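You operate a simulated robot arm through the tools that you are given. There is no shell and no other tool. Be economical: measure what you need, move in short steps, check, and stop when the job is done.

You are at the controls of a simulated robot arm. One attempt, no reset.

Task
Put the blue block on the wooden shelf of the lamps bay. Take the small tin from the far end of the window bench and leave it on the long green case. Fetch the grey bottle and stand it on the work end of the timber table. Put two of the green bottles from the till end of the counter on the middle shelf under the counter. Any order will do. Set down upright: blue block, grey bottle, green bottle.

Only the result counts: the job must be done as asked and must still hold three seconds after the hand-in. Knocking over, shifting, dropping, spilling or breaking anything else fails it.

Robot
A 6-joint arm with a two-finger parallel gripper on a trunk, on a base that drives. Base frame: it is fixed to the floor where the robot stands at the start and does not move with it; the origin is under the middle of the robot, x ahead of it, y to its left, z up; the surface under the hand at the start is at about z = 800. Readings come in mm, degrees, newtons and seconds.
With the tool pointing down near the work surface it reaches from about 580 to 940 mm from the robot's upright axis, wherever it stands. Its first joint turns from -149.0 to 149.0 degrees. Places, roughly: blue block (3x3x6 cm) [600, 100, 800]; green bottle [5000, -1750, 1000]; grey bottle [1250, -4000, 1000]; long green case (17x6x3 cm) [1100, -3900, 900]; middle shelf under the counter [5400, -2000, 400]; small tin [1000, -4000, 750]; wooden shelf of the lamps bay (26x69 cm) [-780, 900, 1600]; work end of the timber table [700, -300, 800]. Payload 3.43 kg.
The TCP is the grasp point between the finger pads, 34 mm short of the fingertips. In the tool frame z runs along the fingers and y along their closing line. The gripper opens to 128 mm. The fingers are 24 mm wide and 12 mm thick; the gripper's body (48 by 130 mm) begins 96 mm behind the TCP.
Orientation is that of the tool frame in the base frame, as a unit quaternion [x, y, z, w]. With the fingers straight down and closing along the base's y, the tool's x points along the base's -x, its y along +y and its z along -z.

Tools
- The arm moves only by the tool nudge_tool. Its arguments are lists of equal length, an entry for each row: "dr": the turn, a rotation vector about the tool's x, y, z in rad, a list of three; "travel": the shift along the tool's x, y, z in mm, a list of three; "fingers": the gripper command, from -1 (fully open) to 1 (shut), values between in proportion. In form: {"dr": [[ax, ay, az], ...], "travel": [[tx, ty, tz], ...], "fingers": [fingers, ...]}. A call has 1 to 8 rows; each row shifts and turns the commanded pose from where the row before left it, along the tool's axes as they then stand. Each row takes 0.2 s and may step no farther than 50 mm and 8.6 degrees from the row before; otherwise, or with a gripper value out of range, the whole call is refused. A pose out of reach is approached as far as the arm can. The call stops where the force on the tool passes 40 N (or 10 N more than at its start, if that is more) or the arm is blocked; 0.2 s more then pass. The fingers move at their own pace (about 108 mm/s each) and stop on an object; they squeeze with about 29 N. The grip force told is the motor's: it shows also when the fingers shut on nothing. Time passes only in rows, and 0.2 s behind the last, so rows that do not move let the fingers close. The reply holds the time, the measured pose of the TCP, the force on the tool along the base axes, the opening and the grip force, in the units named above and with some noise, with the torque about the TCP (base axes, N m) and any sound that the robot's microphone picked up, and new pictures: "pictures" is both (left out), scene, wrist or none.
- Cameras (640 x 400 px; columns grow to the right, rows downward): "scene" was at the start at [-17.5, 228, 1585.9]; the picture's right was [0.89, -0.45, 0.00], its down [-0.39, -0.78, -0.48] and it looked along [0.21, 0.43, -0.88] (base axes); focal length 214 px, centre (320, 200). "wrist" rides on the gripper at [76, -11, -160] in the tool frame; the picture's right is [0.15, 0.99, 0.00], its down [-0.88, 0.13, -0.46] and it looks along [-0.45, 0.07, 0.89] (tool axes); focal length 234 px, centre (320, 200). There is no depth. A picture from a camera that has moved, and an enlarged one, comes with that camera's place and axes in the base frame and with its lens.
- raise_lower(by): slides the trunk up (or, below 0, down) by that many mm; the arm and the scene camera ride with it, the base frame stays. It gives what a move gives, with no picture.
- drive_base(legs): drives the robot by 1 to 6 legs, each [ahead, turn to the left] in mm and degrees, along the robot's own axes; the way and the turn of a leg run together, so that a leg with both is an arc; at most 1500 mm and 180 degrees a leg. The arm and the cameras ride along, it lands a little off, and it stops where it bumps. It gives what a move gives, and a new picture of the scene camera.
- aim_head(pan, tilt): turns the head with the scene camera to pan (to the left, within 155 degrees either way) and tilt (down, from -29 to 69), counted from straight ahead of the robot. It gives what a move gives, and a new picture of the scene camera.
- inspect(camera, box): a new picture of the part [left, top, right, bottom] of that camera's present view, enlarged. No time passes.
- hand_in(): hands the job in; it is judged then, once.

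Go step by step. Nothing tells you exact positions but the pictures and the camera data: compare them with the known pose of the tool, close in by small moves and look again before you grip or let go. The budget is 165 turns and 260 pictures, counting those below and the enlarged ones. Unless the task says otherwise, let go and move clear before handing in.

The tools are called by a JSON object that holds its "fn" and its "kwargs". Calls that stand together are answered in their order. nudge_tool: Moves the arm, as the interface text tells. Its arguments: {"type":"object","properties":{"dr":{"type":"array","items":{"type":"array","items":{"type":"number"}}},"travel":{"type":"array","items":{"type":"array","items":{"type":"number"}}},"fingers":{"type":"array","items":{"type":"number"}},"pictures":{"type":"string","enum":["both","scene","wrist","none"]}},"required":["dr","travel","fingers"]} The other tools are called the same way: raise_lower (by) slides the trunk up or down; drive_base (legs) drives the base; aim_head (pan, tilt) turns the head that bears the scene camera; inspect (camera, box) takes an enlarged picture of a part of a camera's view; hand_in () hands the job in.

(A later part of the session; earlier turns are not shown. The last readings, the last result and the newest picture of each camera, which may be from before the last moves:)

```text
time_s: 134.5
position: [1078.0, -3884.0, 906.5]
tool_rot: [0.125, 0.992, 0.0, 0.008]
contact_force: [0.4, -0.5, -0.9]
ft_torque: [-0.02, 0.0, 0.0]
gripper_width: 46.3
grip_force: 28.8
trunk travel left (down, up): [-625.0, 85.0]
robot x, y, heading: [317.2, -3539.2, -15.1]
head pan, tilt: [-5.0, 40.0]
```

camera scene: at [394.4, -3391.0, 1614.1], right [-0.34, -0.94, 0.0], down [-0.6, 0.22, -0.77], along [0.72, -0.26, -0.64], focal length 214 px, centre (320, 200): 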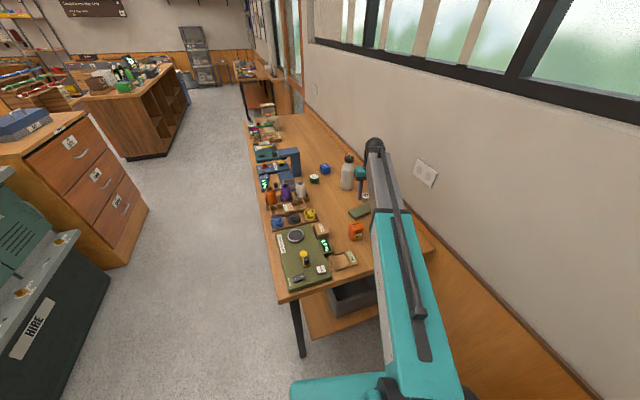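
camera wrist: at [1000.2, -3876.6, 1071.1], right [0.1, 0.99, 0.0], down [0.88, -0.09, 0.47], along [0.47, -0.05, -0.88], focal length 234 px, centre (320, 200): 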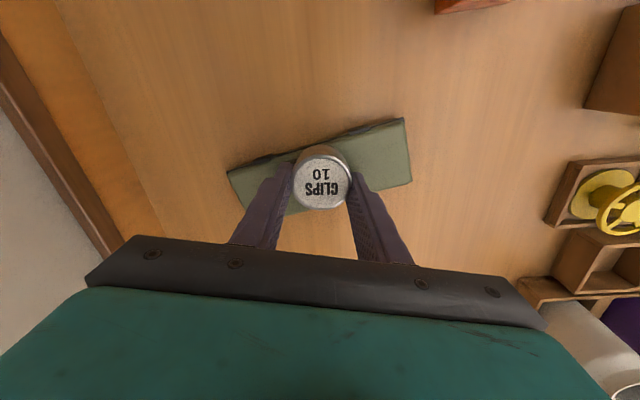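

{"fn": "nudge_tool", "kwargs": {"dr": [[0, 0, 0], [0, 0, 0], [0, 0, 0], [0, 0, 0], [0, 0, 0]], "travel": [[0, 0, 1.2], [0, 0, 1.2], [0, 0, 1.2], [0, 0, 1.2], [0, 0, 0]], "fingers": [1, 1, 1, 1, 1], "pictures": "wrist"}}

{"fn": "inspect", "kwargs": {"camera": "wrist", "box": [220, 100, 420, 225]}}

{"fn": "inspect", "kwargs": {"camera": "scene", "box": [340, 180, 400, 225]}}

```text
time_s: 135.7
position: [1077.7, -3884.5, 906.3]
tool_rot: [0.124, 0.992, -0.002, 0.009]
contact_force: [8.9, -3.5, 32.7]
ft_torque: [0.01, 0.0, -0.02]
gripper_width: 46.3
grip_force: 28.9
trunk travel left (down, up): [-625.0, 85.0]
robot x, y, heading: [314.1, -3536.8, -15.1]
head pan, tilt: [-5.0, 40.0]
camera wrist: at [998.9, -3876.0, 1064.8], right [0.1, 0.99, 0.0], down [0.88, -0.09, 0.47], along [0.47, -0.05, -0.88], focal length 234 px, centre (320, 200)
```

wrist: 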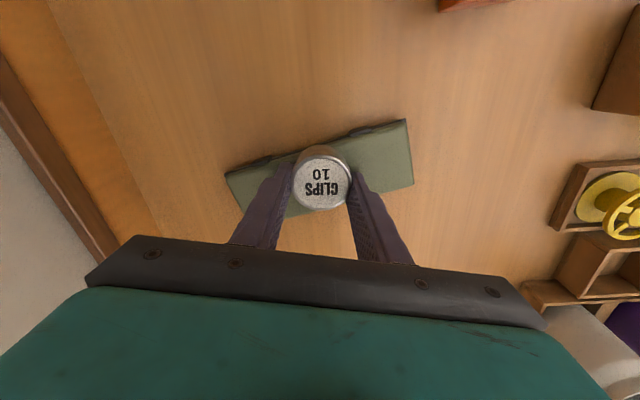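

```text
3.20 times, centred on (320, 162) of wrist
camera zoom: at [998.9, -3876.0, 1064.8], right [0.1, 0.99, 0.0], down [0.88, -0.09, 0.47], along [0.47, -0.05, -0.88], focal length 749 px, centre (320, 320)
```

zoom: 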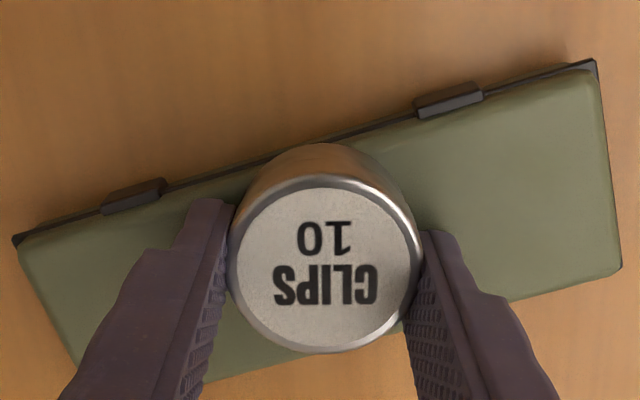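

```text
8.89 times, centred on (370, 202) of scene
camera zoom: at [391.1, -3389.8, 1614.5], right [-0.34, -0.94, 0.0], down [-0.6, 0.22, -0.77], along [0.72, -0.26, -0.64], focal length 1906 px, centre (-124, 178)
```

zoom: 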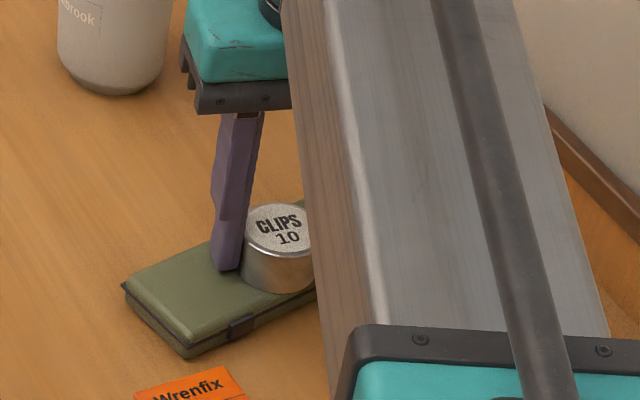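

The tin rests on the case. I relieve the load, open, and rise.

{"fn": "nudge_tool", "kwargs": {"dr": [[0, 0, 0], [0, 0, 0], [0, 0, 0], [0, 0, 0], [0, 0, 0], [0, 0, 0]], "travel": [[0, 0, -2], [0, 0, -1], [0, 0, 0], [0, 0, 0], [0, 0, -10], [0, 0, -40]], "fingers": [1, 1, 0.1, 0.05, 0.05, 0.05], "pictures": "wrist"}}

```text
time_s: 137.1
position: [1077.4, -3884.9, 954.4]
tool_rot: [0.125, 0.992, 0.0, 0.006]
contact_force: [0.5, 0.4, -0.3]
ft_torque: [0.01, -0.04, -0.02]
gripper_width: 60.9
grip_force: 0.1
trunk travel left (down, up): [-625.0, 85.0]
robot x, y, heading: [316.5, -3536.1, -15.1]
head pan, tilt: [-5.0, 40.0]
camera wrist: at [999.9, -3877.2, 1114.1], right [0.1, 0.99, 0.0], down [0.88, -0.09, 0.47], along [0.46, -0.05, -0.88], focal length 234 px, centre (320, 200)
```

wrist: 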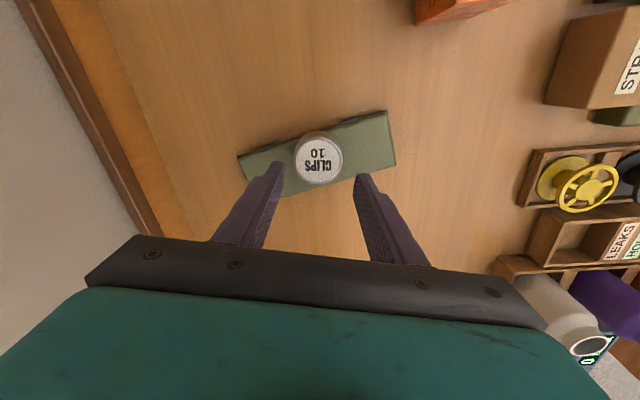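

The tin stays on the case. I raise and retract the arm and drive round to the front of the window bench, facing the bottle.

{"fn": "nudge_tool", "kwargs": {"dr": [[0, 0, 0], [0, 0, 0], [0, 0, 0], [0, 0, 0], [0, 0, 0], [0, 0, 0], [0, 0, 0], [0, 0, 0]], "travel": [[0, 0, -45], [0, 0, -45], [0, 0, -45], [0, 0, -45], [20, 0, -20], [40, 10, 0], [40, 20, 0], [40, 20, 0]], "fingers": [-1, -1, -1, -1, -1, -1, -1, -1], "pictures": "none"}}

{"fn": "drive_base", "kwargs": {"legs": [[-120, 0], [0, 75], [600, 0], [0, -60], [720, 0], [0, -75]]}}

{"fn": "aim_head", "kwargs": {"pan": 0, "tilt": 35}}

```text
time_s: 138.2
position: [1069.2, -3881.5, 1144.8]
tool_rot: [0.124, 0.992, 0.0, 0.015]
contact_force: [8.9, -2.9, -13.6]
ft_torque: [0.28, 0.33, 0.07]
gripper_width: 128.1
grip_force: 0.1
trunk travel left (down, up): [-625.0, 85.0]
robot x, y, heading: [315.6, -3537.2, -15.1]
head pan, tilt: [-5.0, 40.0]
stopped in row 5: the force on the tool passed its limit at 63 N (the readings are from after the stop); the commanded pose is now the measured one
```

```text
time_s: 149.4
position: [1287.0, -2701.5, 1146.7]
tool_rot: [-0.263, 0.965, 0.004, 0.015]
contact_force: [4.4, 1.8, -5.3]
ft_torque: [0.11, 0.23, 0.12]
gripper_width: 128.2
grip_force: 0.1
trunk travel left (down, up): [-625.0, 85.0]
robot x, y, heading: [507.8, -2993.4, 32.5]
head pan, tilt: [-5.0, 40.0]
stopped in leg 4: the force on the tool passed its limit at 43 N (the readings are from after the stop); the commanded pose is now the measured one
camera scene: at [455.7, -2836.1, 1614.0], right [0.46, -0.89, 0.0], down [-0.57, -0.3, -0.77], along [0.68, 0.35, -0.64], focal length 214 px, centre (320, 200)
```

scene: 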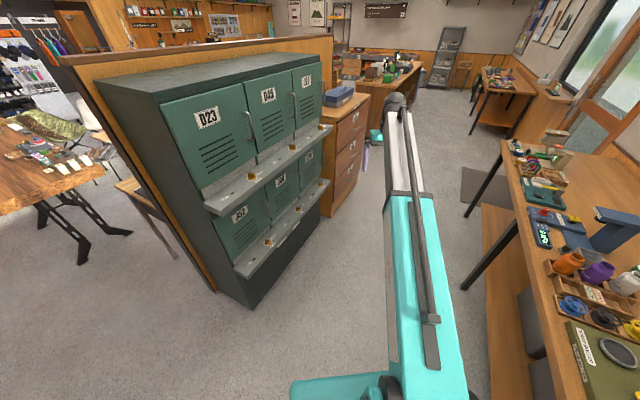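

```text
time_s: 150.0
position: [1285.4, -2701.0, 1146.2]
tool_rot: [-0.262, 0.965, 0.003, 0.014]
contact_force: [5.9, 2.3, -10.3]
ft_torque: [0.04, 0.26, 0.07]
gripper_width: 127.9
grip_force: 0.1
trunk travel left (down, up): [-625.0, 85.0]
robot x, y, heading: [515.0, -2997.0, 32.3]
head pan, tilt: [0.0, 35.0]
camera scene: at [456.1, -2828.5, 1621.6], right [0.53, -0.85, 0.0], down [-0.48, -0.31, -0.82], along [0.69, 0.44, -0.57], focal length 214 px, centre (320, 200)
```

scene: 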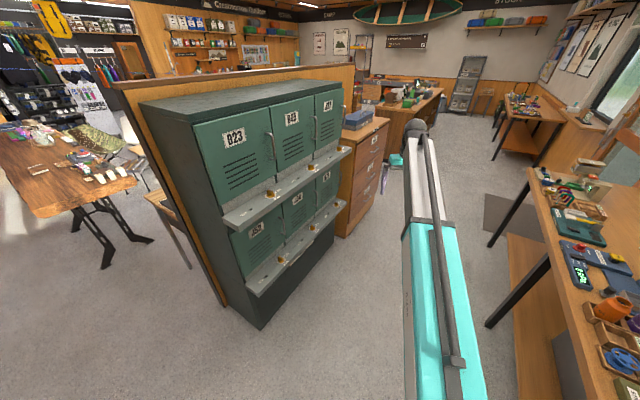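

That force is the hand touching its own forearm again in the raised tool-down pose. I lower and retract the arm here over open floor.

{"fn": "nudge_tool", "kwargs": {"dr": [[0, 0, 0], [0, 0, 0], [0, 0, 0], [0, 0, 0], [0, 0, 0]], "travel": [[0, 0, 45], [0, 0, 45], [45, 0, 0], [45, 0, 0], [45, 0, 0]], "fingers": [-1, -1, -1, -1, -1], "pictures": "none"}}

{"fn": "drive_base", "kwargs": {"legs": [[0, -32], [730, 0], [0, -50]]}}

{"fn": "aim_head", "kwargs": {"pan": -10, "tilt": 35}}

```text
time_s: 151.2
position: [1171.4, -2769.9, 1051.8]
tool_rot: [-0.263, 0.965, 0.004, 0.014]
contact_force: [-1.3, 0.0, 0.4]
ft_torque: [0.0, -0.03, -0.03]
gripper_width: 127.7
grip_force: 0.0
trunk travel left (down, up): [-625.0, 85.0]
robot x, y, heading: [511.6, -2997.2, 32.3]
head pan, tilt: [0.0, 35.0]
```

```text
time_s: 160.3
position: [1637.3, -3577.9, 1050.4]
tool_rot: [0.374, 0.927, 0.001, 0.03]
contact_force: [14.6, 4.5, -5.7]
ft_torque: [0.36, -0.78, 0.39]
gripper_width: 120.2
grip_force: 0.1
trunk travel left (down, up): [-625.0, 85.0]
robot x, y, heading: [1232.0, -3004.6, -41.7]
head pan, tilt: [0.0, 35.0]
stopped in leg 3: the force on the tool passed its limit at 60 N (the readings are from after the stop); the commanded pose is now the measured one
camera scene: at [1376.8, -2907.6, 1621.5], right [-0.66, -0.75, 0.0], down [-0.43, 0.38, -0.82], along [0.61, -0.54, -0.57], focal length 214 px, centre (320, 200)
```

scene: 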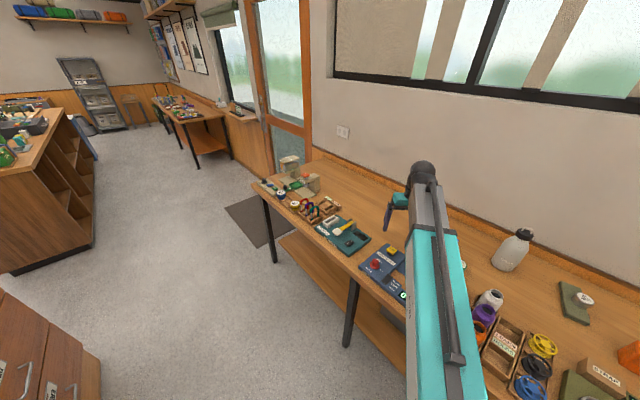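

```text
time_s: 161.0
position: [1637.2, -3577.3, 1050.5]
tool_rot: [0.376, 0.926, -0.001, 0.028]
contact_force: [19.7, 1.7, -8.1]
ft_torque: [0.37, -0.88, 0.75]
gripper_width: 119.7
grip_force: 0.0
trunk travel left (down, up): [-625.0, 85.0]
robot x, y, heading: [1227.2, -3000.9, -41.5]
head pan, tilt: [-10.0, 35.0]
camera scene: at [1367.3, -2917.8, 1621.4], right [-0.78, -0.62, 0.0], down [-0.36, 0.45, -0.82], along [0.51, -0.64, -0.57], focal length 214 px, centre (320, 200)
```

scene: 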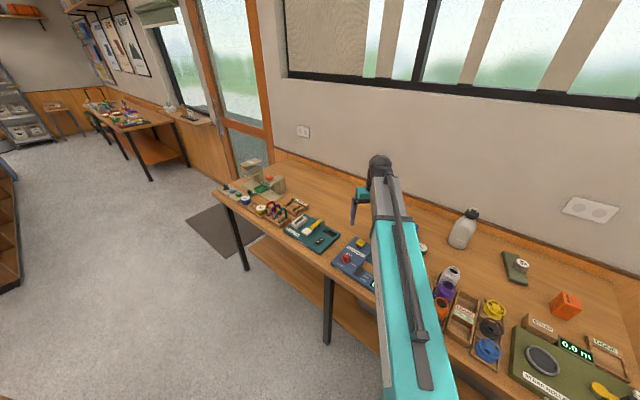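

The hand has bumped the tall blue device on the bench. I turn back at once and check it.

{"fn": "drive_base", "kwargs": {"legs": [[0, 12]]}}

{"fn": "inspect", "kwargs": {"camera": "wrist", "box": [0, 0, 640, 400]}}

{"fn": "aim_head", "kwargs": {"pan": -35, "tilt": 40}}

```text
time_s: 162.4
position: [1744.9, -3478.1, 1051.8]
tool_rot: [0.275, 0.961, 0.002, 0.029]
contact_force: [0.0, -0.3, 0.3]
ft_torque: [0.06, -0.03, 0.05]
gripper_width: 128.1
grip_force: 0.1
trunk travel left (down, up): [-625.0, 85.0]
robot x, y, heading: [1230.4, -3003.0, -30.1]
head pan, tilt: [-10.0, 35.0]
camera scene: at [1344.0, -2887.4, 1621.8], right [-0.64, -0.77, 0.0], down [-0.44, 0.37, -0.82], along [0.63, -0.53, -0.57], focal length 214 px, centre (320, 200)
```

scene: 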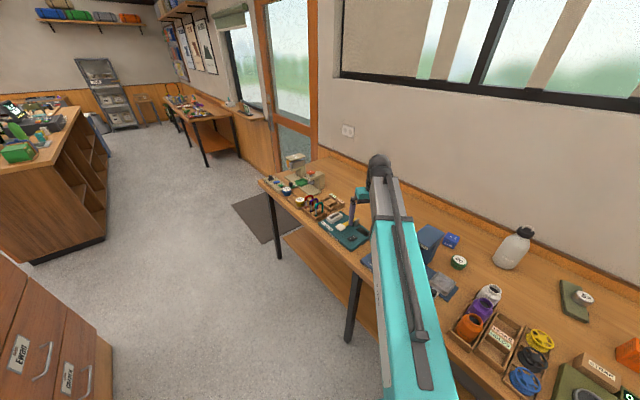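

```text
1.00 times, centred on (320, 200) of wrist (not enlarged: the box is as wide or as high as the picture)
camera zoom: at [1667.4, -3446.3, 1207.7], right [0.4, 0.92, 0.01], down [0.79, -0.35, 0.5], along [0.47, -0.19, -0.86], focal length 234 px, centre (320, 200)
```

zoom: 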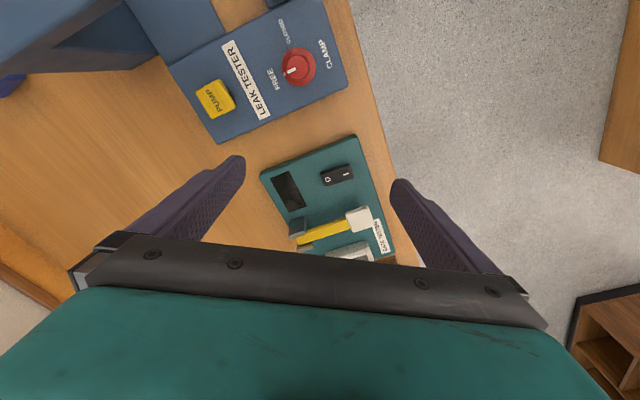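

```text
time_s: 163.2
position: [1746.2, -3479.0, 1050.8]
tool_rot: [0.274, 0.961, 0.002, 0.027]
contact_force: [0.5, -0.1, -0.3]
ft_torque: [0.03, 0.0, -0.02]
gripper_width: 127.9
grip_force: 0.0
trunk travel left (down, up): [-625.0, 85.0]
robot x, y, heading: [1232.8, -3001.1, -29.8]
head pan, tilt: [-35.0, 40.0]
camera scene: at [1314.2, -2908.3, 1614.1], right [-0.91, -0.43, 0.0], down [-0.27, 0.58, -0.77], along [0.33, -0.69, -0.64], focal length 214 px, centre (320, 200)
```

scene: 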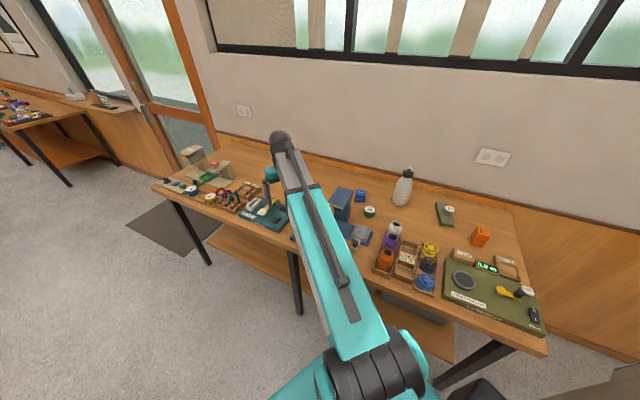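

The leak tester looks square and unmoved with respect to its neighbours. Now I look closely at the bottle.

{"fn": "inspect", "kwargs": {"camera": "scene", "box": [360, 150, 460, 220]}}

{"fn": "inspect", "kwargs": {"camera": "scene", "box": [230, 140, 430, 265]}}

```text
5.71 times, centred on (410, 185) of scene
camera zoom: at [1314.2, -2908.3, 1614.1], right [-0.91, -0.43, 0.0], down [-0.27, 0.58, -0.77], along [0.33, -0.69, -0.64], focal length 1226 px, centre (-194, 286)
```

zoom: 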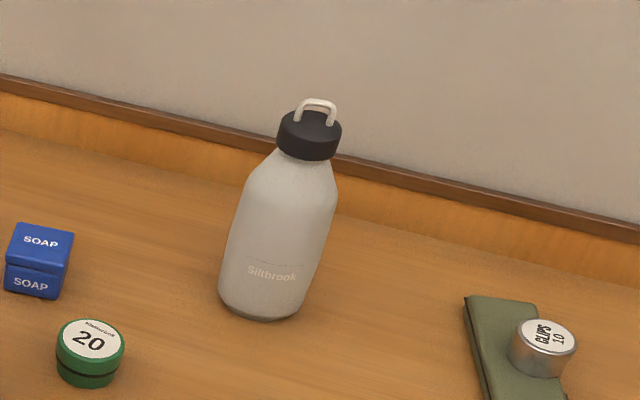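

```text
3.20 times, centred on (330, 202) of scene
camera zoom: at [1314.2, -2908.3, 1614.1], right [-0.91, -0.43, 0.0], down [-0.27, 0.58, -0.77], along [0.33, -0.69, -0.64], focal length 686 px, centre (288, 192)
```

zoom: 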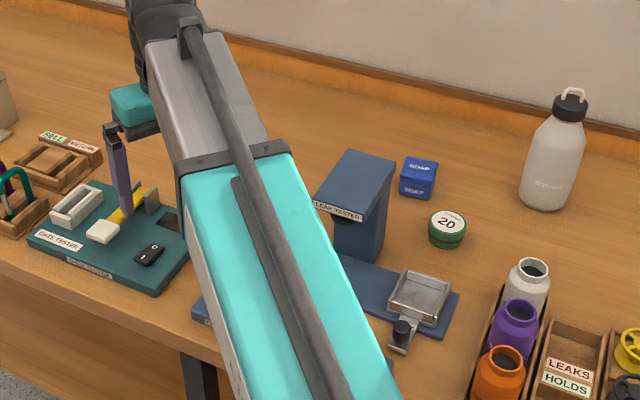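

Bottle: axis about (1305, −3905), Ø80 mm, body from z 850 to 970, top about 1070. I tilt the tool nearly horizontal, raise it clear of the tester, then turn towards the bottle.

{"fn": "nudge_tool", "kwargs": {"dr": [[0, -0.135, 0], [0, -0.135, 0], [0, -0.135, 0], [0, -0.135, 0], [0, -0.135, 0], [0, -0.135, 0], [0, -0.135, 0], [0, -0.13, 0]], "travel": [[0, 0, 0], [0, 0, 0], [0, 0, 0], [0, 0, 0], [0, 0, 0], [0, 0, 0], [0, 0, 0], [0, 0, 0]], "fingers": [-1, -1, -1, -1, -1, -1, -1, -1], "pictures": "none"}}

{"fn": "nudge_tool", "kwargs": {"dr": [[0, 0, 0], [0, 0, 0], [0, 0, 0], [0, 0, 0]], "travel": [[-39, 0, -22], [-39, 0, -22], [-39, 0, -22], [0, 0, 0]], "fingers": [-1, -1, -1, -1], "pictures": "wrist"}}

```text
time_s: 165.1
position: [1802.0, -3543.6, 1061.1]
tool_rot: [0.237, 0.811, -0.139, 0.516]
contact_force: [-0.6, -0.6, 0.3]
ft_torque: [0.0, -0.03, 0.02]
gripper_width: 127.8
grip_force: 0.1
out of reach, approached as far as the arm can: row 5, 6, 7, 8
trunk travel left (down, up): [-625.0, 85.0]
robot x, y, heading: [1232.1, -3000.6, -29.7]
head pan, tilt: [-35.0, 40.0]
```

```text
time_s: 166.1
position: [1792.1, -3540.8, 1193.4]
tool_rot: [0.237, 0.812, -0.138, 0.516]
contact_force: [-0.3, -0.6, 0.3]
ft_torque: [-0.01, 0.03, 0.0]
gripper_width: 128.1
grip_force: 0.0
trunk travel left (down, up): [-625.0, 85.0]
robot x, y, heading: [1232.0, -2999.6, -30.0]
head pan, tilt: [-35.0, 40.0]
camera wrist: at [1637.3, -3456.7, 1195.6], right [0.47, 0.87, -0.11], down [0.03, 0.11, 0.99], along [0.88, -0.47, 0.03], focal length 234 px, centre (320, 200)
```

wrist: 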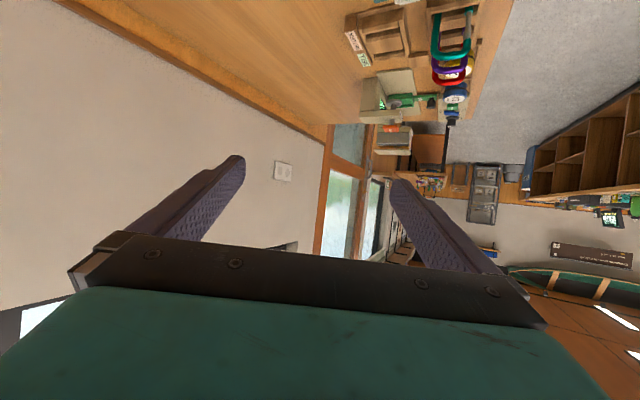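

{"fn": "drive_base", "kwargs": {"legs": [[0, -46]]}}

{"fn": "inspect", "kwargs": {"camera": "wrist", "box": [0, 0, 640, 400]}}

{"fn": "aim_head", "kwargs": {"pan": 10, "tilt": 40}}

```text
time_s: 169.3
position: [1237.7, -3774.3, 1194.6]
tool_rot: [0.534, 0.655, -0.329, 0.421]
contact_force: [0.0, 0.1, 0.2]
ft_torque: [0.01, 0.02, -0.01]
gripper_width: 128.2
grip_force: 0.0
trunk travel left (down, up): [-625.0, 85.0]
robot x, y, heading: [1212.5, -3000.3, -75.1]
head pan, tilt: [-35.0, 40.0]
camera scene: at [1332.2, -2997.7, 1614.1], right [-0.94, 0.35, 0.0], down [0.22, 0.6, -0.77], along [-0.27, -0.72, -0.64], focal length 214 px, centre (320, 200)
```

scene: 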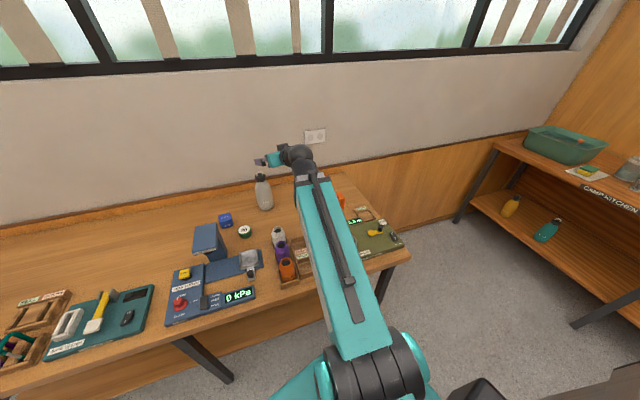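

```text
1.00 times, centred on (320, 200) of wrist (not enlarged: the box is as wide or as high as the picture)
camera zoom: at [1188.7, -3604.6, 1194.7], right [0.96, 0.27, -0.11], down [0.1, 0.06, 0.99], along [0.28, -0.96, 0.03], focal length 234 px, centre (320, 200)
```

zoom: 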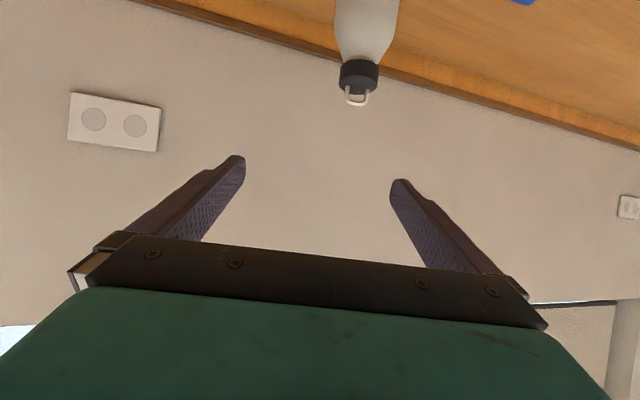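

```text
time_s: 170.4
position: [1237.3, -3773.1, 1194.7]
tool_rot: [0.533, 0.656, -0.328, 0.421]
contact_force: [0.5, -0.4, 0.8]
ft_torque: [-0.02, 0.02, 0.0]
gripper_width: 128.1
grip_force: 0.2
trunk travel left (down, up): [-625.0, 85.0]
robot x, y, heading: [1211.4, -3005.8, -75.6]
head pan, tilt: [10.0, 40.0]
camera scene: at [1397.2, -2994.0, 1614.1], right [-0.91, -0.42, 0.0], down [-0.27, 0.58, -0.77], along [0.32, -0.7, -0.64], focal length 214 px, centre (320, 200)
```

scene: 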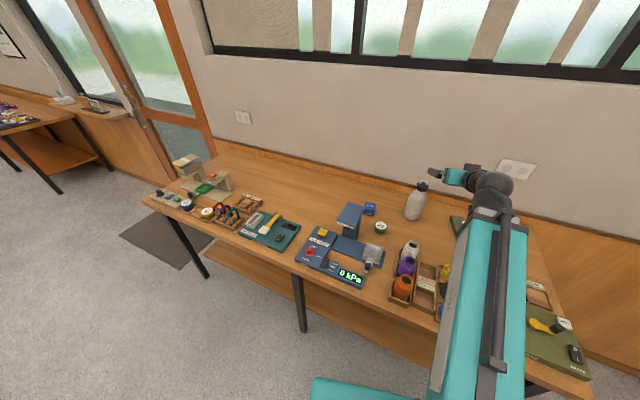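

Bottle axis refined to (1307, −3897). I steepen the tool slightly (so that the camera clears the rack bottles) and lower in front of the bottle.

{"fn": "nudge_tool", "kwargs": {"dr": [[0, 0.12, 0], [0, 0.12, 0], [0, 0, 0], [0, 0, 0], [0, 0, 0], [0, 0, 0]], "travel": [[0, 0, 0], [0, 0, 0], [31, 10.5, 24], [31, 10.5, 24], [31, 11, 24], [31, 11, 24]], "fingers": [-1, -1, -1, -1, -1, -1], "pictures": "both"}}

{"fn": "inspect", "kwargs": {"camera": "scene", "box": [370, 150, 530, 300]}}

```text
time_s: 171.8
position: [1279.5, -3759.8, 1038.3]
tool_rot: [0.569, 0.701, -0.263, 0.34]
contact_force: [0.1, -0.2, -0.6]
ft_torque: [0.04, -0.01, 0.03]
gripper_width: 128.0
grip_force: 0.0
trunk travel left (down, up): [-625.0, 85.0]
robot x, y, heading: [1212.4, -3002.5, -75.2]
head pan, tilt: [10.0, 40.0]
camera scene: at [1397.2, -2994.1, 1614.1], right [-0.91, -0.42, 0.0], down [-0.27, 0.58, -0.77], along [0.32, -0.7, -0.64], focal length 214 px, centre (320, 200)
camera wrist: at [1232.7, -3594.9, 1080.5], right [0.95, 0.3, -0.1], down [0.15, -0.17, 0.97], along [0.28, -0.94, -0.21], focal length 234 px, centre (320, 200)
```

scene: 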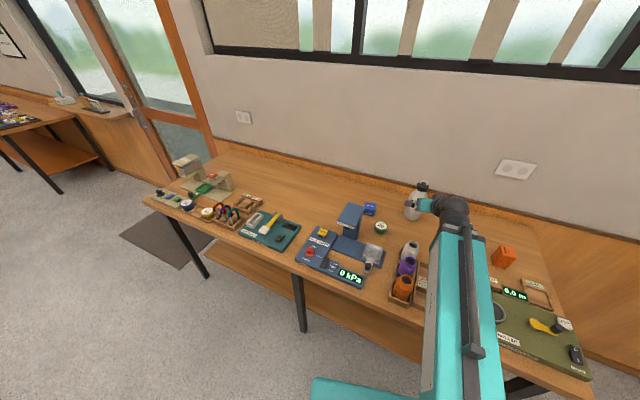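
wrist: 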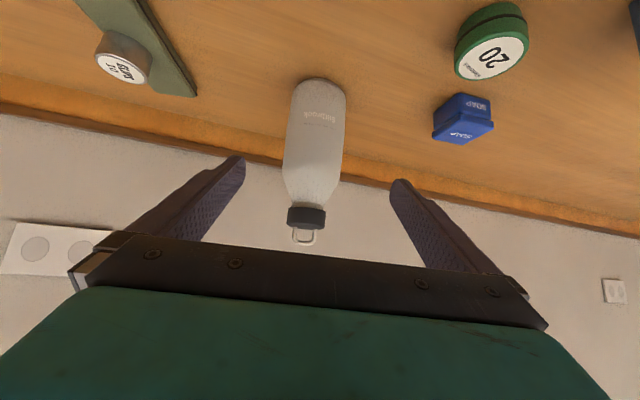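

```text
2.67 times, centred on (450, 225) of scene
camera zoom: at [1397.2, -2994.1, 1614.1], right [-0.91, -0.42, 0.0], down [-0.27, 0.58, -0.77], along [0.32, -0.7, -0.64], focal length 572 px, centre (-27, 133)
```

zoom: 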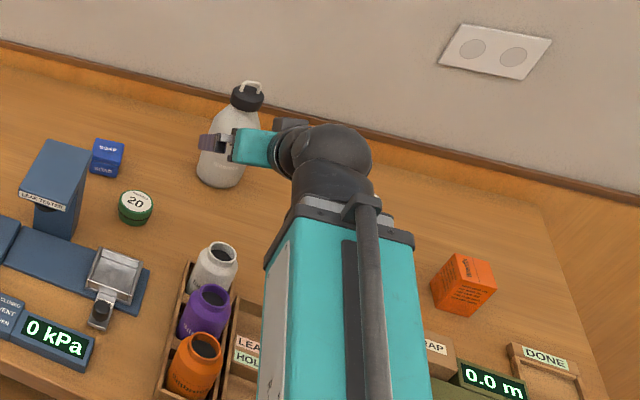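

{"fn": "nudge_tool", "kwargs": {"dr": [[0, 0, 0], [0, 0, 0], [0, 0, 0], [0, 0, 0]], "travel": [[30, -1.5, 24.6], [30, -1.5, 24.6], [-22, 0, 27.2], [-22, 0, 27.2]], "fingers": [-1, -1, -1, -1], "pictures": "wrist"}}

```text
time_s: 172.8
position: [1293.6, -3830.3, 959.9]
tool_rot: [0.57, 0.701, -0.263, 0.339]
contact_force: [0.0, 0.7, 0.1]
ft_torque: [0.02, -0.01, 0.0]
gripper_width: 128.2
grip_force: 0.0
trunk travel left (down, up): [-625.0, 85.0]
robot x, y, heading: [1210.6, -3004.6, -75.3]
head pan, tilt: [10.0, 40.0]
camera wrist: at [1246.7, -3664.8, 1002.5], right [0.95, 0.3, -0.09], down [0.15, -0.17, 0.97], along [0.28, -0.94, -0.21], focal length 234 px, centre (320, 200)
```

wrist: 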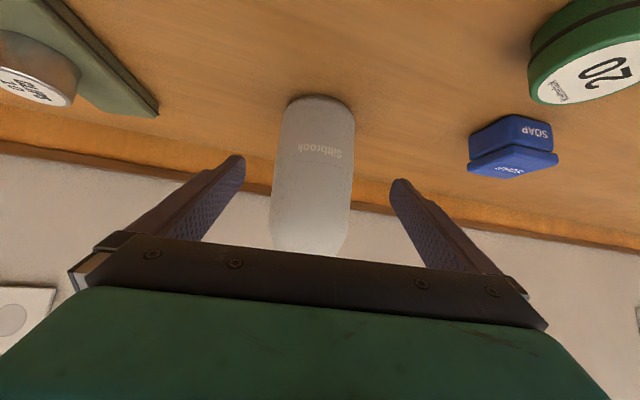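

{"fn": "nudge_tool", "kwargs": {"dr": [[0, 0, 0], [0, 0, 0], [0, 0, 0], [0, 0, 0]], "travel": [[-22, -1, 27.2], [-20, -1, 24], [0, 0, 0], [0, 0, 0]], "fingers": [-1, -1, -1, -1], "pictures": "wrist"}}

{"fn": "inspect", "kwargs": {"camera": "scene", "box": [370, 150, 490, 240]}}

```text
time_s: 173.8
position: [1306.0, -3894.1, 959.5]
tool_rot: [0.57, 0.701, -0.263, 0.339]
contact_force: [-0.4, 0.0, 0.5]
ft_torque: [0.03, -0.03, 0.01]
gripper_width: 127.9
grip_force: 0.0
trunk travel left (down, up): [-625.0, 85.0]
robot x, y, heading: [1209.8, -3005.5, -75.4]
head pan, tilt: [10.0, 40.0]
camera wrist: at [1258.2, -3729.1, 1002.7], right [0.95, 0.3, -0.1], down [0.15, -0.17, 0.97], along [0.28, -0.94, -0.21], focal length 234 px, centre (320, 200)
```

wrist: 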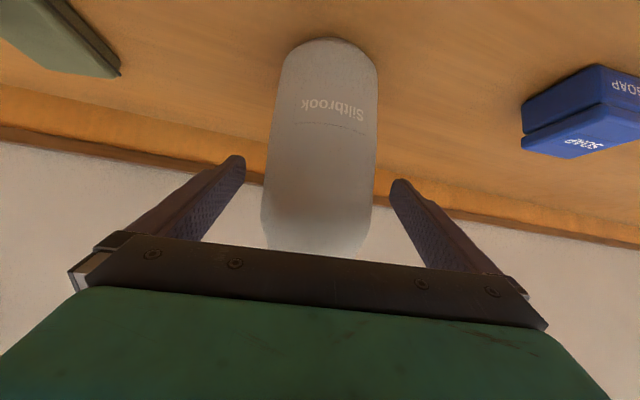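

```text
4.44 times, centred on (430, 195) of scene
camera zoom: at [1397.2, -2994.0, 1614.1], right [-0.91, -0.42, 0.0], down [-0.27, 0.58, -0.77], along [0.32, -0.7, -0.64], focal length 953 px, centre (-169, 222)
```

zoom: 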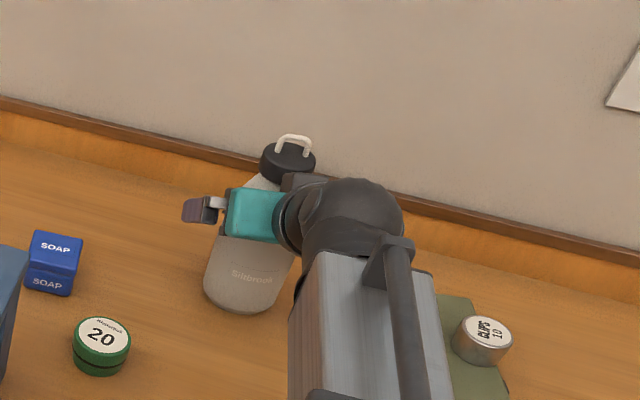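

{"fn": "nudge_tool", "kwargs": {"dr": [[0, 0, 0], [0, 0, 0], [0, 0, 0]], "travel": [[0, 0, 0], [0, 0, 0], [0, 0, 0]], "fingers": [1, 1, 1], "pictures": "wrist"}}

```text
time_s: 174.6
position: [1305.6, -3894.4, 960.1]
tool_rot: [0.569, 0.702, -0.262, 0.34]
contact_force: [0.2, 0.0, 0.5]
ft_torque: [-0.02, -0.04, -0.03]
gripper_width: 77.2
grip_force: 29.0
trunk travel left (down, up): [-625.0, 85.0]
robot x, y, heading: [1210.6, -3001.0, -75.3]
head pan, tilt: [10.0, 40.0]
camera wrist: at [1258.2, -3729.1, 1002.8], right [0.95, 0.3, -0.1], down [0.15, -0.17, 0.97], along [0.28, -0.94, -0.21], focal length 234 px, centre (320, 200)
```

wrist: 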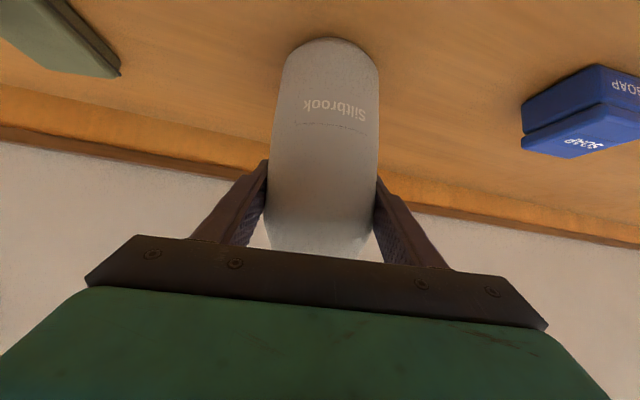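

{"fn": "nudge_tool", "kwargs": {"dr": [[0, 0, 0], [0, 0, 0], [0, 0, 0], [0, 0, 0], [0, 0, 0]], "travel": [[-12, 0, -10], [-37, 0, -30], [-37, 0, -30], [-37, 0, -30], [-37, 0, -30]], "fingers": [1, 1, 1, 1, 1], "pictures": "both"}}

```text
time_s: 175.8
position: [1301.1, -3894.1, 1167.5]
tool_rot: [0.571, 0.7, -0.263, 0.339]
contact_force: [-0.2, 0.3, -1.6]
ft_torque: [0.0, 0.0, -0.01]
gripper_width: 77.2
grip_force: 28.9
trunk travel left (down, up): [-625.0, 85.0]
robot x, y, heading: [1210.9, -3000.7, -75.6]
head pan, tilt: [10.0, 40.0]
camera scene: at [1397.2, -2993.7, 1614.1], right [-0.91, -0.42, 0.0], down [-0.27, 0.58, -0.77], along [0.32, -0.7, -0.64], focal length 214 px, centre (320, 200)
camera wrist: at [1253.2, -3729.7, 1209.8], right [0.95, 0.3, -0.09], down [0.15, -0.18, 0.97], along [0.28, -0.94, -0.21], focal length 234 px, centre (320, 200)
```

scene: 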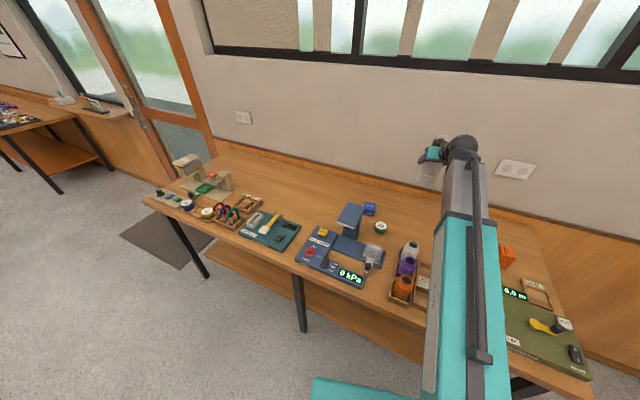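
wrist: 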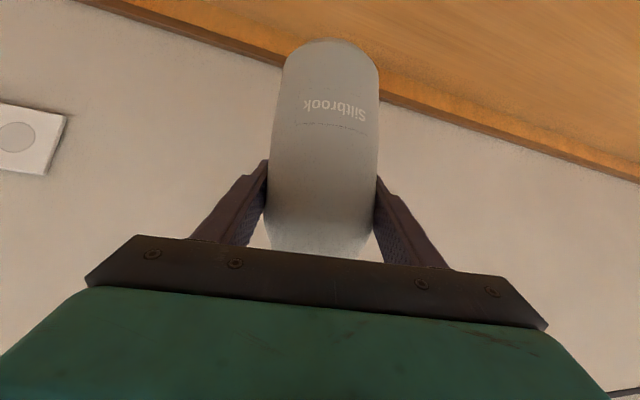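

The bottle is held. I retract and raise it, then turn left, back out westwards, and turn north toward the timber table.

{"fn": "nudge_tool", "kwargs": {"dr": [[0, 0, 0], [0, 0, 0], [0, 0, 0], [0, 0, 0], [0, 0, 0], [0, 0, 0]], "travel": [[-37, 0, -30], [-31, 0, -25], [23.7, 0, -29], [23.7, 0, -29], [23.7, 0, -29], [15, 0, -18]], "fingers": [1, 1, 1, 1, 1, 1], "pictures": "none"}}

{"fn": "drive_base", "kwargs": {"legs": [[0, 75], [-1000, 0]]}}

{"fn": "inspect", "kwargs": {"camera": "wrist", "box": [0, 0, 640, 400]}}

```text
time_s: 177.2
position: [1272.5, -3761.6, 1255.0]
tool_rot: [0.569, 0.702, -0.261, 0.339]
contact_force: [0.7, -0.2, -1.4]
ft_torque: [0.04, 0.01, -0.01]
gripper_width: 77.5
grip_force: 28.8
trunk travel left (down, up): [-625.0, 85.0]
robot x, y, heading: [1209.5, -3002.8, -75.4]
head pan, tilt: [10.0, 40.0]
```

```text
time_s: 187.5
position: [962.2, -3128.2, 1253.8]
tool_rot: [0.024, 0.903, -0.001, 0.429]
contact_force: [-0.9, 1.2, -1.1]
ft_torque: [-0.02, -0.04, 0.0]
gripper_width: 77.1
grip_force: 28.9
trunk travel left (down, up): [-625.0, 85.0]
robot x, y, heading: [209.7, -2996.0, 0.2]
head pan, tilt: [10.0, 40.0]
camera scene: at [247.0, -2811.9, 1614.1], right [0.18, -0.98, 0.0], down [-0.63, -0.11, -0.77], along [0.75, 0.14, -0.64], focal length 214 px, centre (320, 200)
```

scene: 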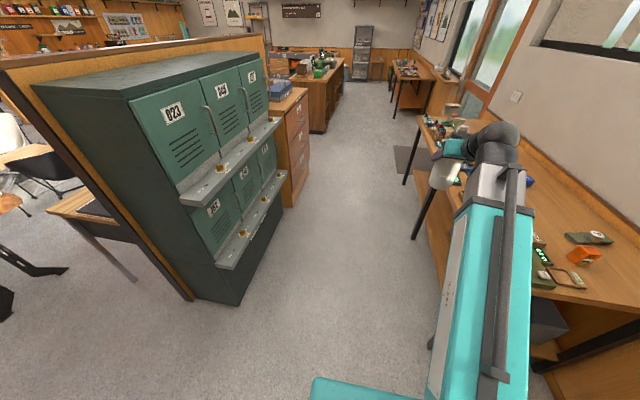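

```text
1.00 times, centred on (320, 200) of wrist (not enlarged: the box is as wide or as high as the picture)
camera zoom: at [790.1, -3133.6, 1296.9], right [-0.05, 0.99, -0.09], down [0.21, 0.1, 0.97], along [0.98, 0.03, -0.21], focal length 234 px, centre (320, 200)
```

zoom: 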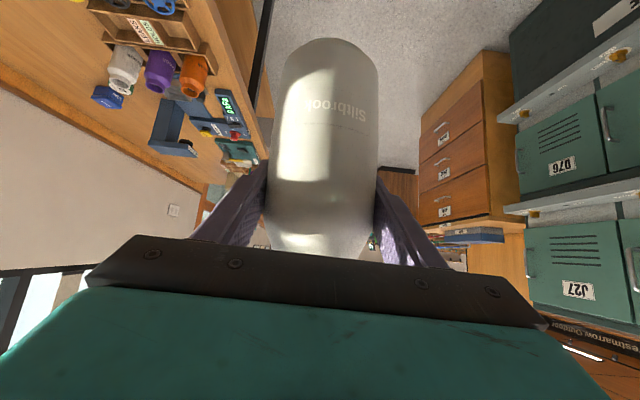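

{"fn": "drive_base", "kwargs": {"legs": [[0, 94], [1400, 0], [1250, 0]]}}

{"fn": "aim_head", "kwargs": {"pan": -70, "tilt": 40}}

```text
time_s: 207.7
position: [181.7, 419.0, 1253.1]
tool_rot: [-0.636, 0.641, 0.31, 0.297]
contact_force: [-0.1, 0.0, -1.2]
ft_torque: [-0.01, 0.0, -0.01]
gripper_width: 77.2
grip_force: 29.3
trunk travel left (down, up): [-625.0, 85.0]
robot x, y, heading: [80.7, -334.5, 92.6]
head pan, tilt: [10.0, 40.0]
camera scene: at [-107.2, -306.8, 1614.1], right [0.98, 0.22, 0.0], down [0.14, -0.63, -0.77], along [-0.17, 0.75, -0.64], focal length 214 px, centre (320, 200)
```

scene: 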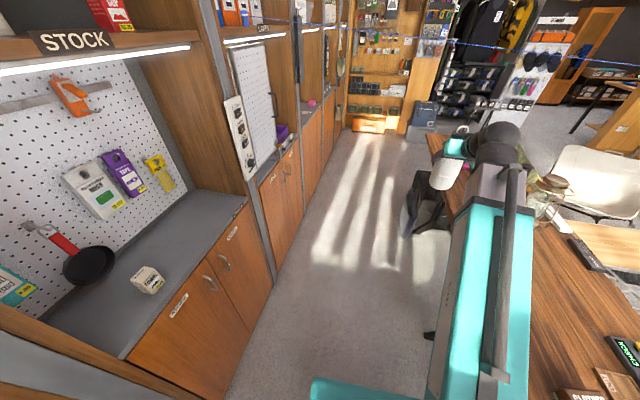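

```text
time_s: 209.2
position: [181.5, 418.3, 1255.4]
tool_rot: [-0.636, 0.642, 0.309, 0.297]
contact_force: [-0.5, 0.6, -1.3]
ft_torque: [0.0, 0.0, -0.01]
gripper_width: 77.0
grip_force: 28.6
trunk travel left (down, up): [-625.0, 85.0]
robot x, y, heading: [82.5, -332.4, 92.7]
head pan, tilt: [-70.0, 40.0]
camera scene: at [-10.1, -357.0, 1614.1], right [0.39, -0.92, 0.0], down [-0.59, -0.25, -0.77], along [0.71, 0.3, -0.64], focal length 214 px, centre (320, 200)
```

scene: 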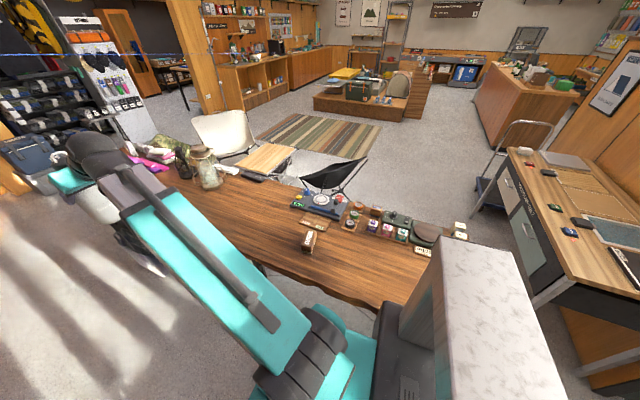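

I see the free area at the work end around (630, −330), in front of the lantern row at x ≈ 790. I turn in toward it, backing off a little.

{"fn": "drive_base", "kwargs": {"legs": [[0, -45], [-130, 0], [0, -30]]}}

{"fn": "aim_head", "kwargs": {"pan": 0, "tilt": 45}}

```text
time_s: 215.3
position: [746.4, -331.4, 1252.8]
tool_rot: [-0.116, 0.896, 0.065, 0.424]
contact_force: [0.4, 0.4, -1.3]
ft_torque: [-0.03, 0.03, 0.0]
gripper_width: 77.1
grip_force: 28.5
trunk travel left (down, up): [-625.0, 85.0]
robot x, y, heading: [-3.9, -459.4, 18.2]
head pan, tilt: [-70.0, 40.0]
camera scene: at [-46.0, -379.3, 1614.1], right [-0.79, -0.62, 0.0], down [-0.4, 0.51, -0.77], along [0.47, -0.6, -0.64], focal length 214 px, centre (320, 200)
```

scene: 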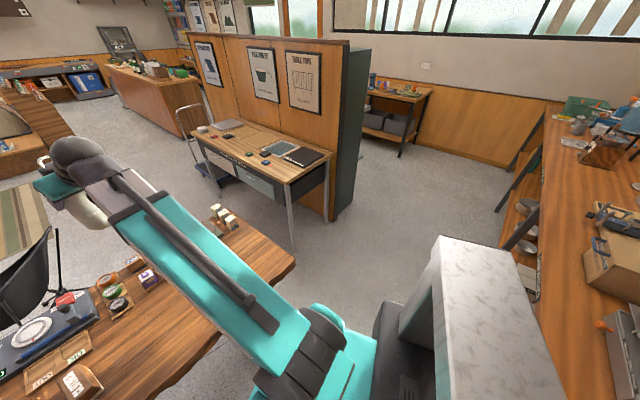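

```text
time_s: 216.7
position: [744.9, -331.8, 1252.9]
tool_rot: [-0.115, 0.896, 0.065, 0.424]
contact_force: [0.9, 0.3, -1.4]
ft_torque: [0.0, -0.03, -0.01]
gripper_width: 77.1
grip_force: 28.7
trunk travel left (down, up): [-625.0, 85.0]
robot x, y, heading: [-1.9, -457.6, 18.2]
head pan, tilt: [0.0, 45.0]
camera scene: at [-22.2, -286.9, 1606.9], right [0.31, -0.95, 0.0], down [-0.67, -0.22, -0.71], along [0.67, 0.22, -0.71], focal length 214 px, centre (320, 200)
```

scene: 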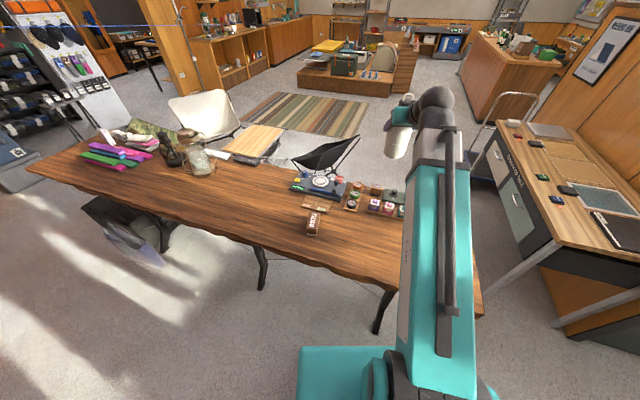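

{"fn": "nudge_tool", "kwargs": {"dr": [[0, 0, 0], [0, 0, 0], [0, 0, 0], [0, 0, 0], [0, 0, 0], [0, 0, 0], [0, 0, 0]], "travel": [[37, 0, 30], [37, 0, 30], [37, 0, 30], [37, 0, 30], [23.3, 10.3, -28.7], [23.3, 10.3, -28.7], [23.3, 10.3, -28.7]], "fingers": [1, 1, 1, 1, 1, 1, 1], "pictures": "both"}}

{"fn": "inspect", "kwargs": {"camera": "scene", "box": [280, 140, 520, 320]}}

```text
time_s: 218.3
position: [740.7, -315.6, 1077.1]
tool_rot: [-0.116, 0.896, 0.065, 0.423]
contact_force: [1.0, 0.3, -2.0]
ft_torque: [0.03, 0.0, 0.0]
gripper_width: 77.2
grip_force: 28.8
out of reach, approached as far as the arm can: row 5, 6, 7
trunk travel left (down, up): [-625.0, 85.0]
robot x, y, heading: [-2.0, -459.6, 18.3]
head pan, tilt: [0.0, 45.0]
camera scene: at [-22.2, -286.8, 1606.8], right [0.31, -0.95, 0.0], down [-0.67, -0.22, -0.71], along [0.67, 0.22, -0.71], focal length 214 px, centre (320, 200)
camera wrist: at [578.6, -373.0, 1120.6], right [-0.35, 0.93, -0.09], down [0.17, 0.16, 0.97], along [0.92, 0.33, -0.21], focal length 234 px, centre (320, 200)
```

scene: 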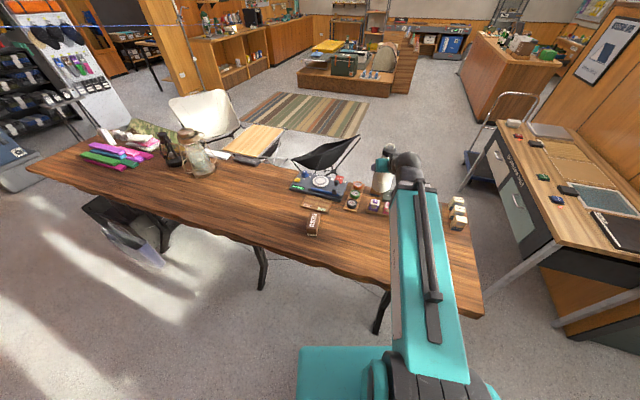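
wrist: 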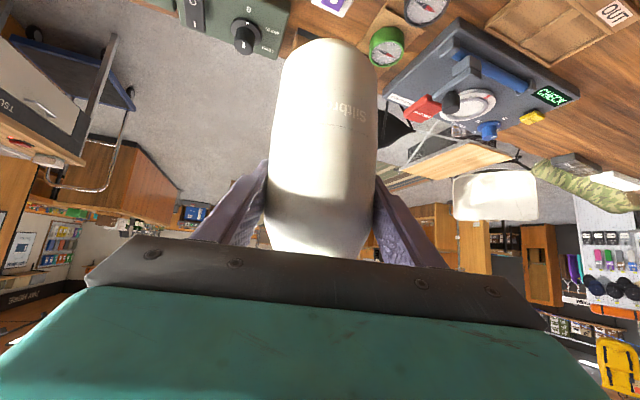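

```text
2.22 times, centred on (400, 230) of scene
camera zoom: at [-22.2, -286.8, 1606.8], right [0.31, -0.95, 0.0], down [-0.67, -0.22, -0.71], along [0.67, 0.22, -0.71], focal length 477 px, centre (142, 133)
```

zoom: 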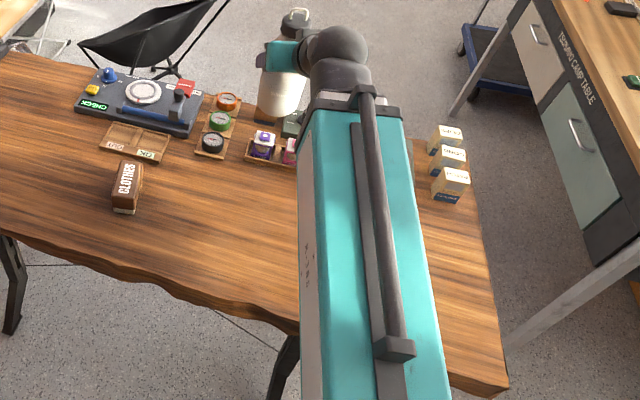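

The arm can't pull in closer at this tilt, so I back the base by 110 mm instead.

{"fn": "drive_base", "kwargs": {"legs": [[-110, 0]]}}

{"fn": "inspect", "kwargs": {"camera": "scene", "box": [280, 140, 520, 320]}}

{"fn": "inspect", "kwargs": {"camera": "wrist", "box": [0, 0, 640, 400]}}

```text
time_s: 219.6
position: [634.2, -351.0, 1078.9]
tool_rot: [-0.116, 0.896, 0.066, 0.424]
contact_force: [-0.2, -0.3, -1.5]
ft_torque: [0.03, -0.02, 0.02]
gripper_width: 77.0
grip_force: 28.9
trunk travel left (down, up): [-625.0, 85.0]
robot x, y, heading: [-107.1, -490.5, 18.0]
head pan, tilt: [0.0, 45.0]
camera scene: at [-128.5, -321.7, 1606.9], right [0.31, -0.95, 0.0], down [-0.67, -0.22, -0.71], along [0.67, 0.22, -0.71], focal length 214 px, centre (320, 200)
```

scene: 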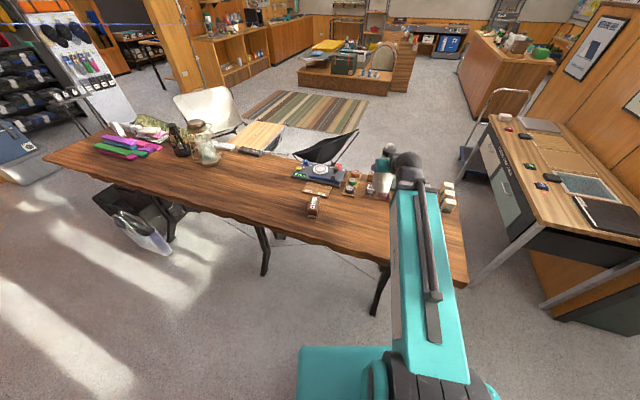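

```text
2.22 times, centred on (400, 230) of scene
camera zoom: at [-128.5, -321.7, 1606.9], right [0.31, -0.95, 0.0], down [-0.67, -0.22, -0.71], along [0.67, 0.22, -0.71], focal length 477 px, centre (142, 133)
```

zoom: 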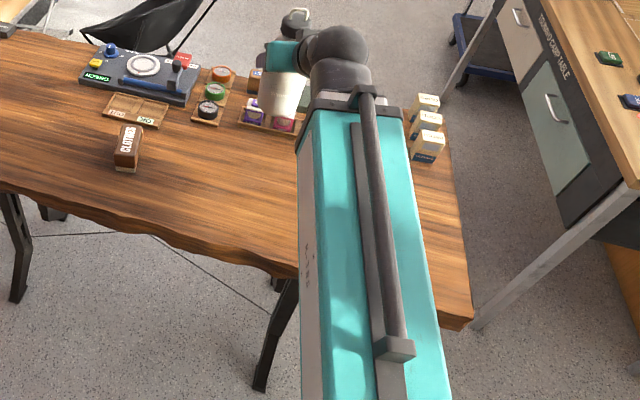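

```text
1.00 times, centred on (320, 200) of wrist (not enlarged: the box is as wide or as high as the picture)
camera zoom: at [472.7, -407.8, 1121.0], right [-0.35, 0.93, -0.09], down [0.17, 0.16, 0.97], along [0.92, 0.33, -0.21], focal length 234 px, centre (320, 200)
```

zoom: 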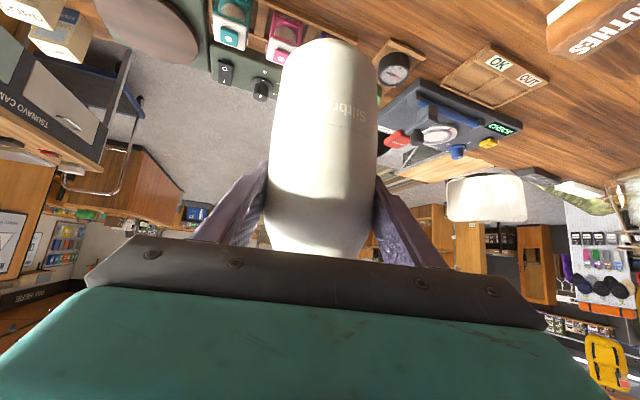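

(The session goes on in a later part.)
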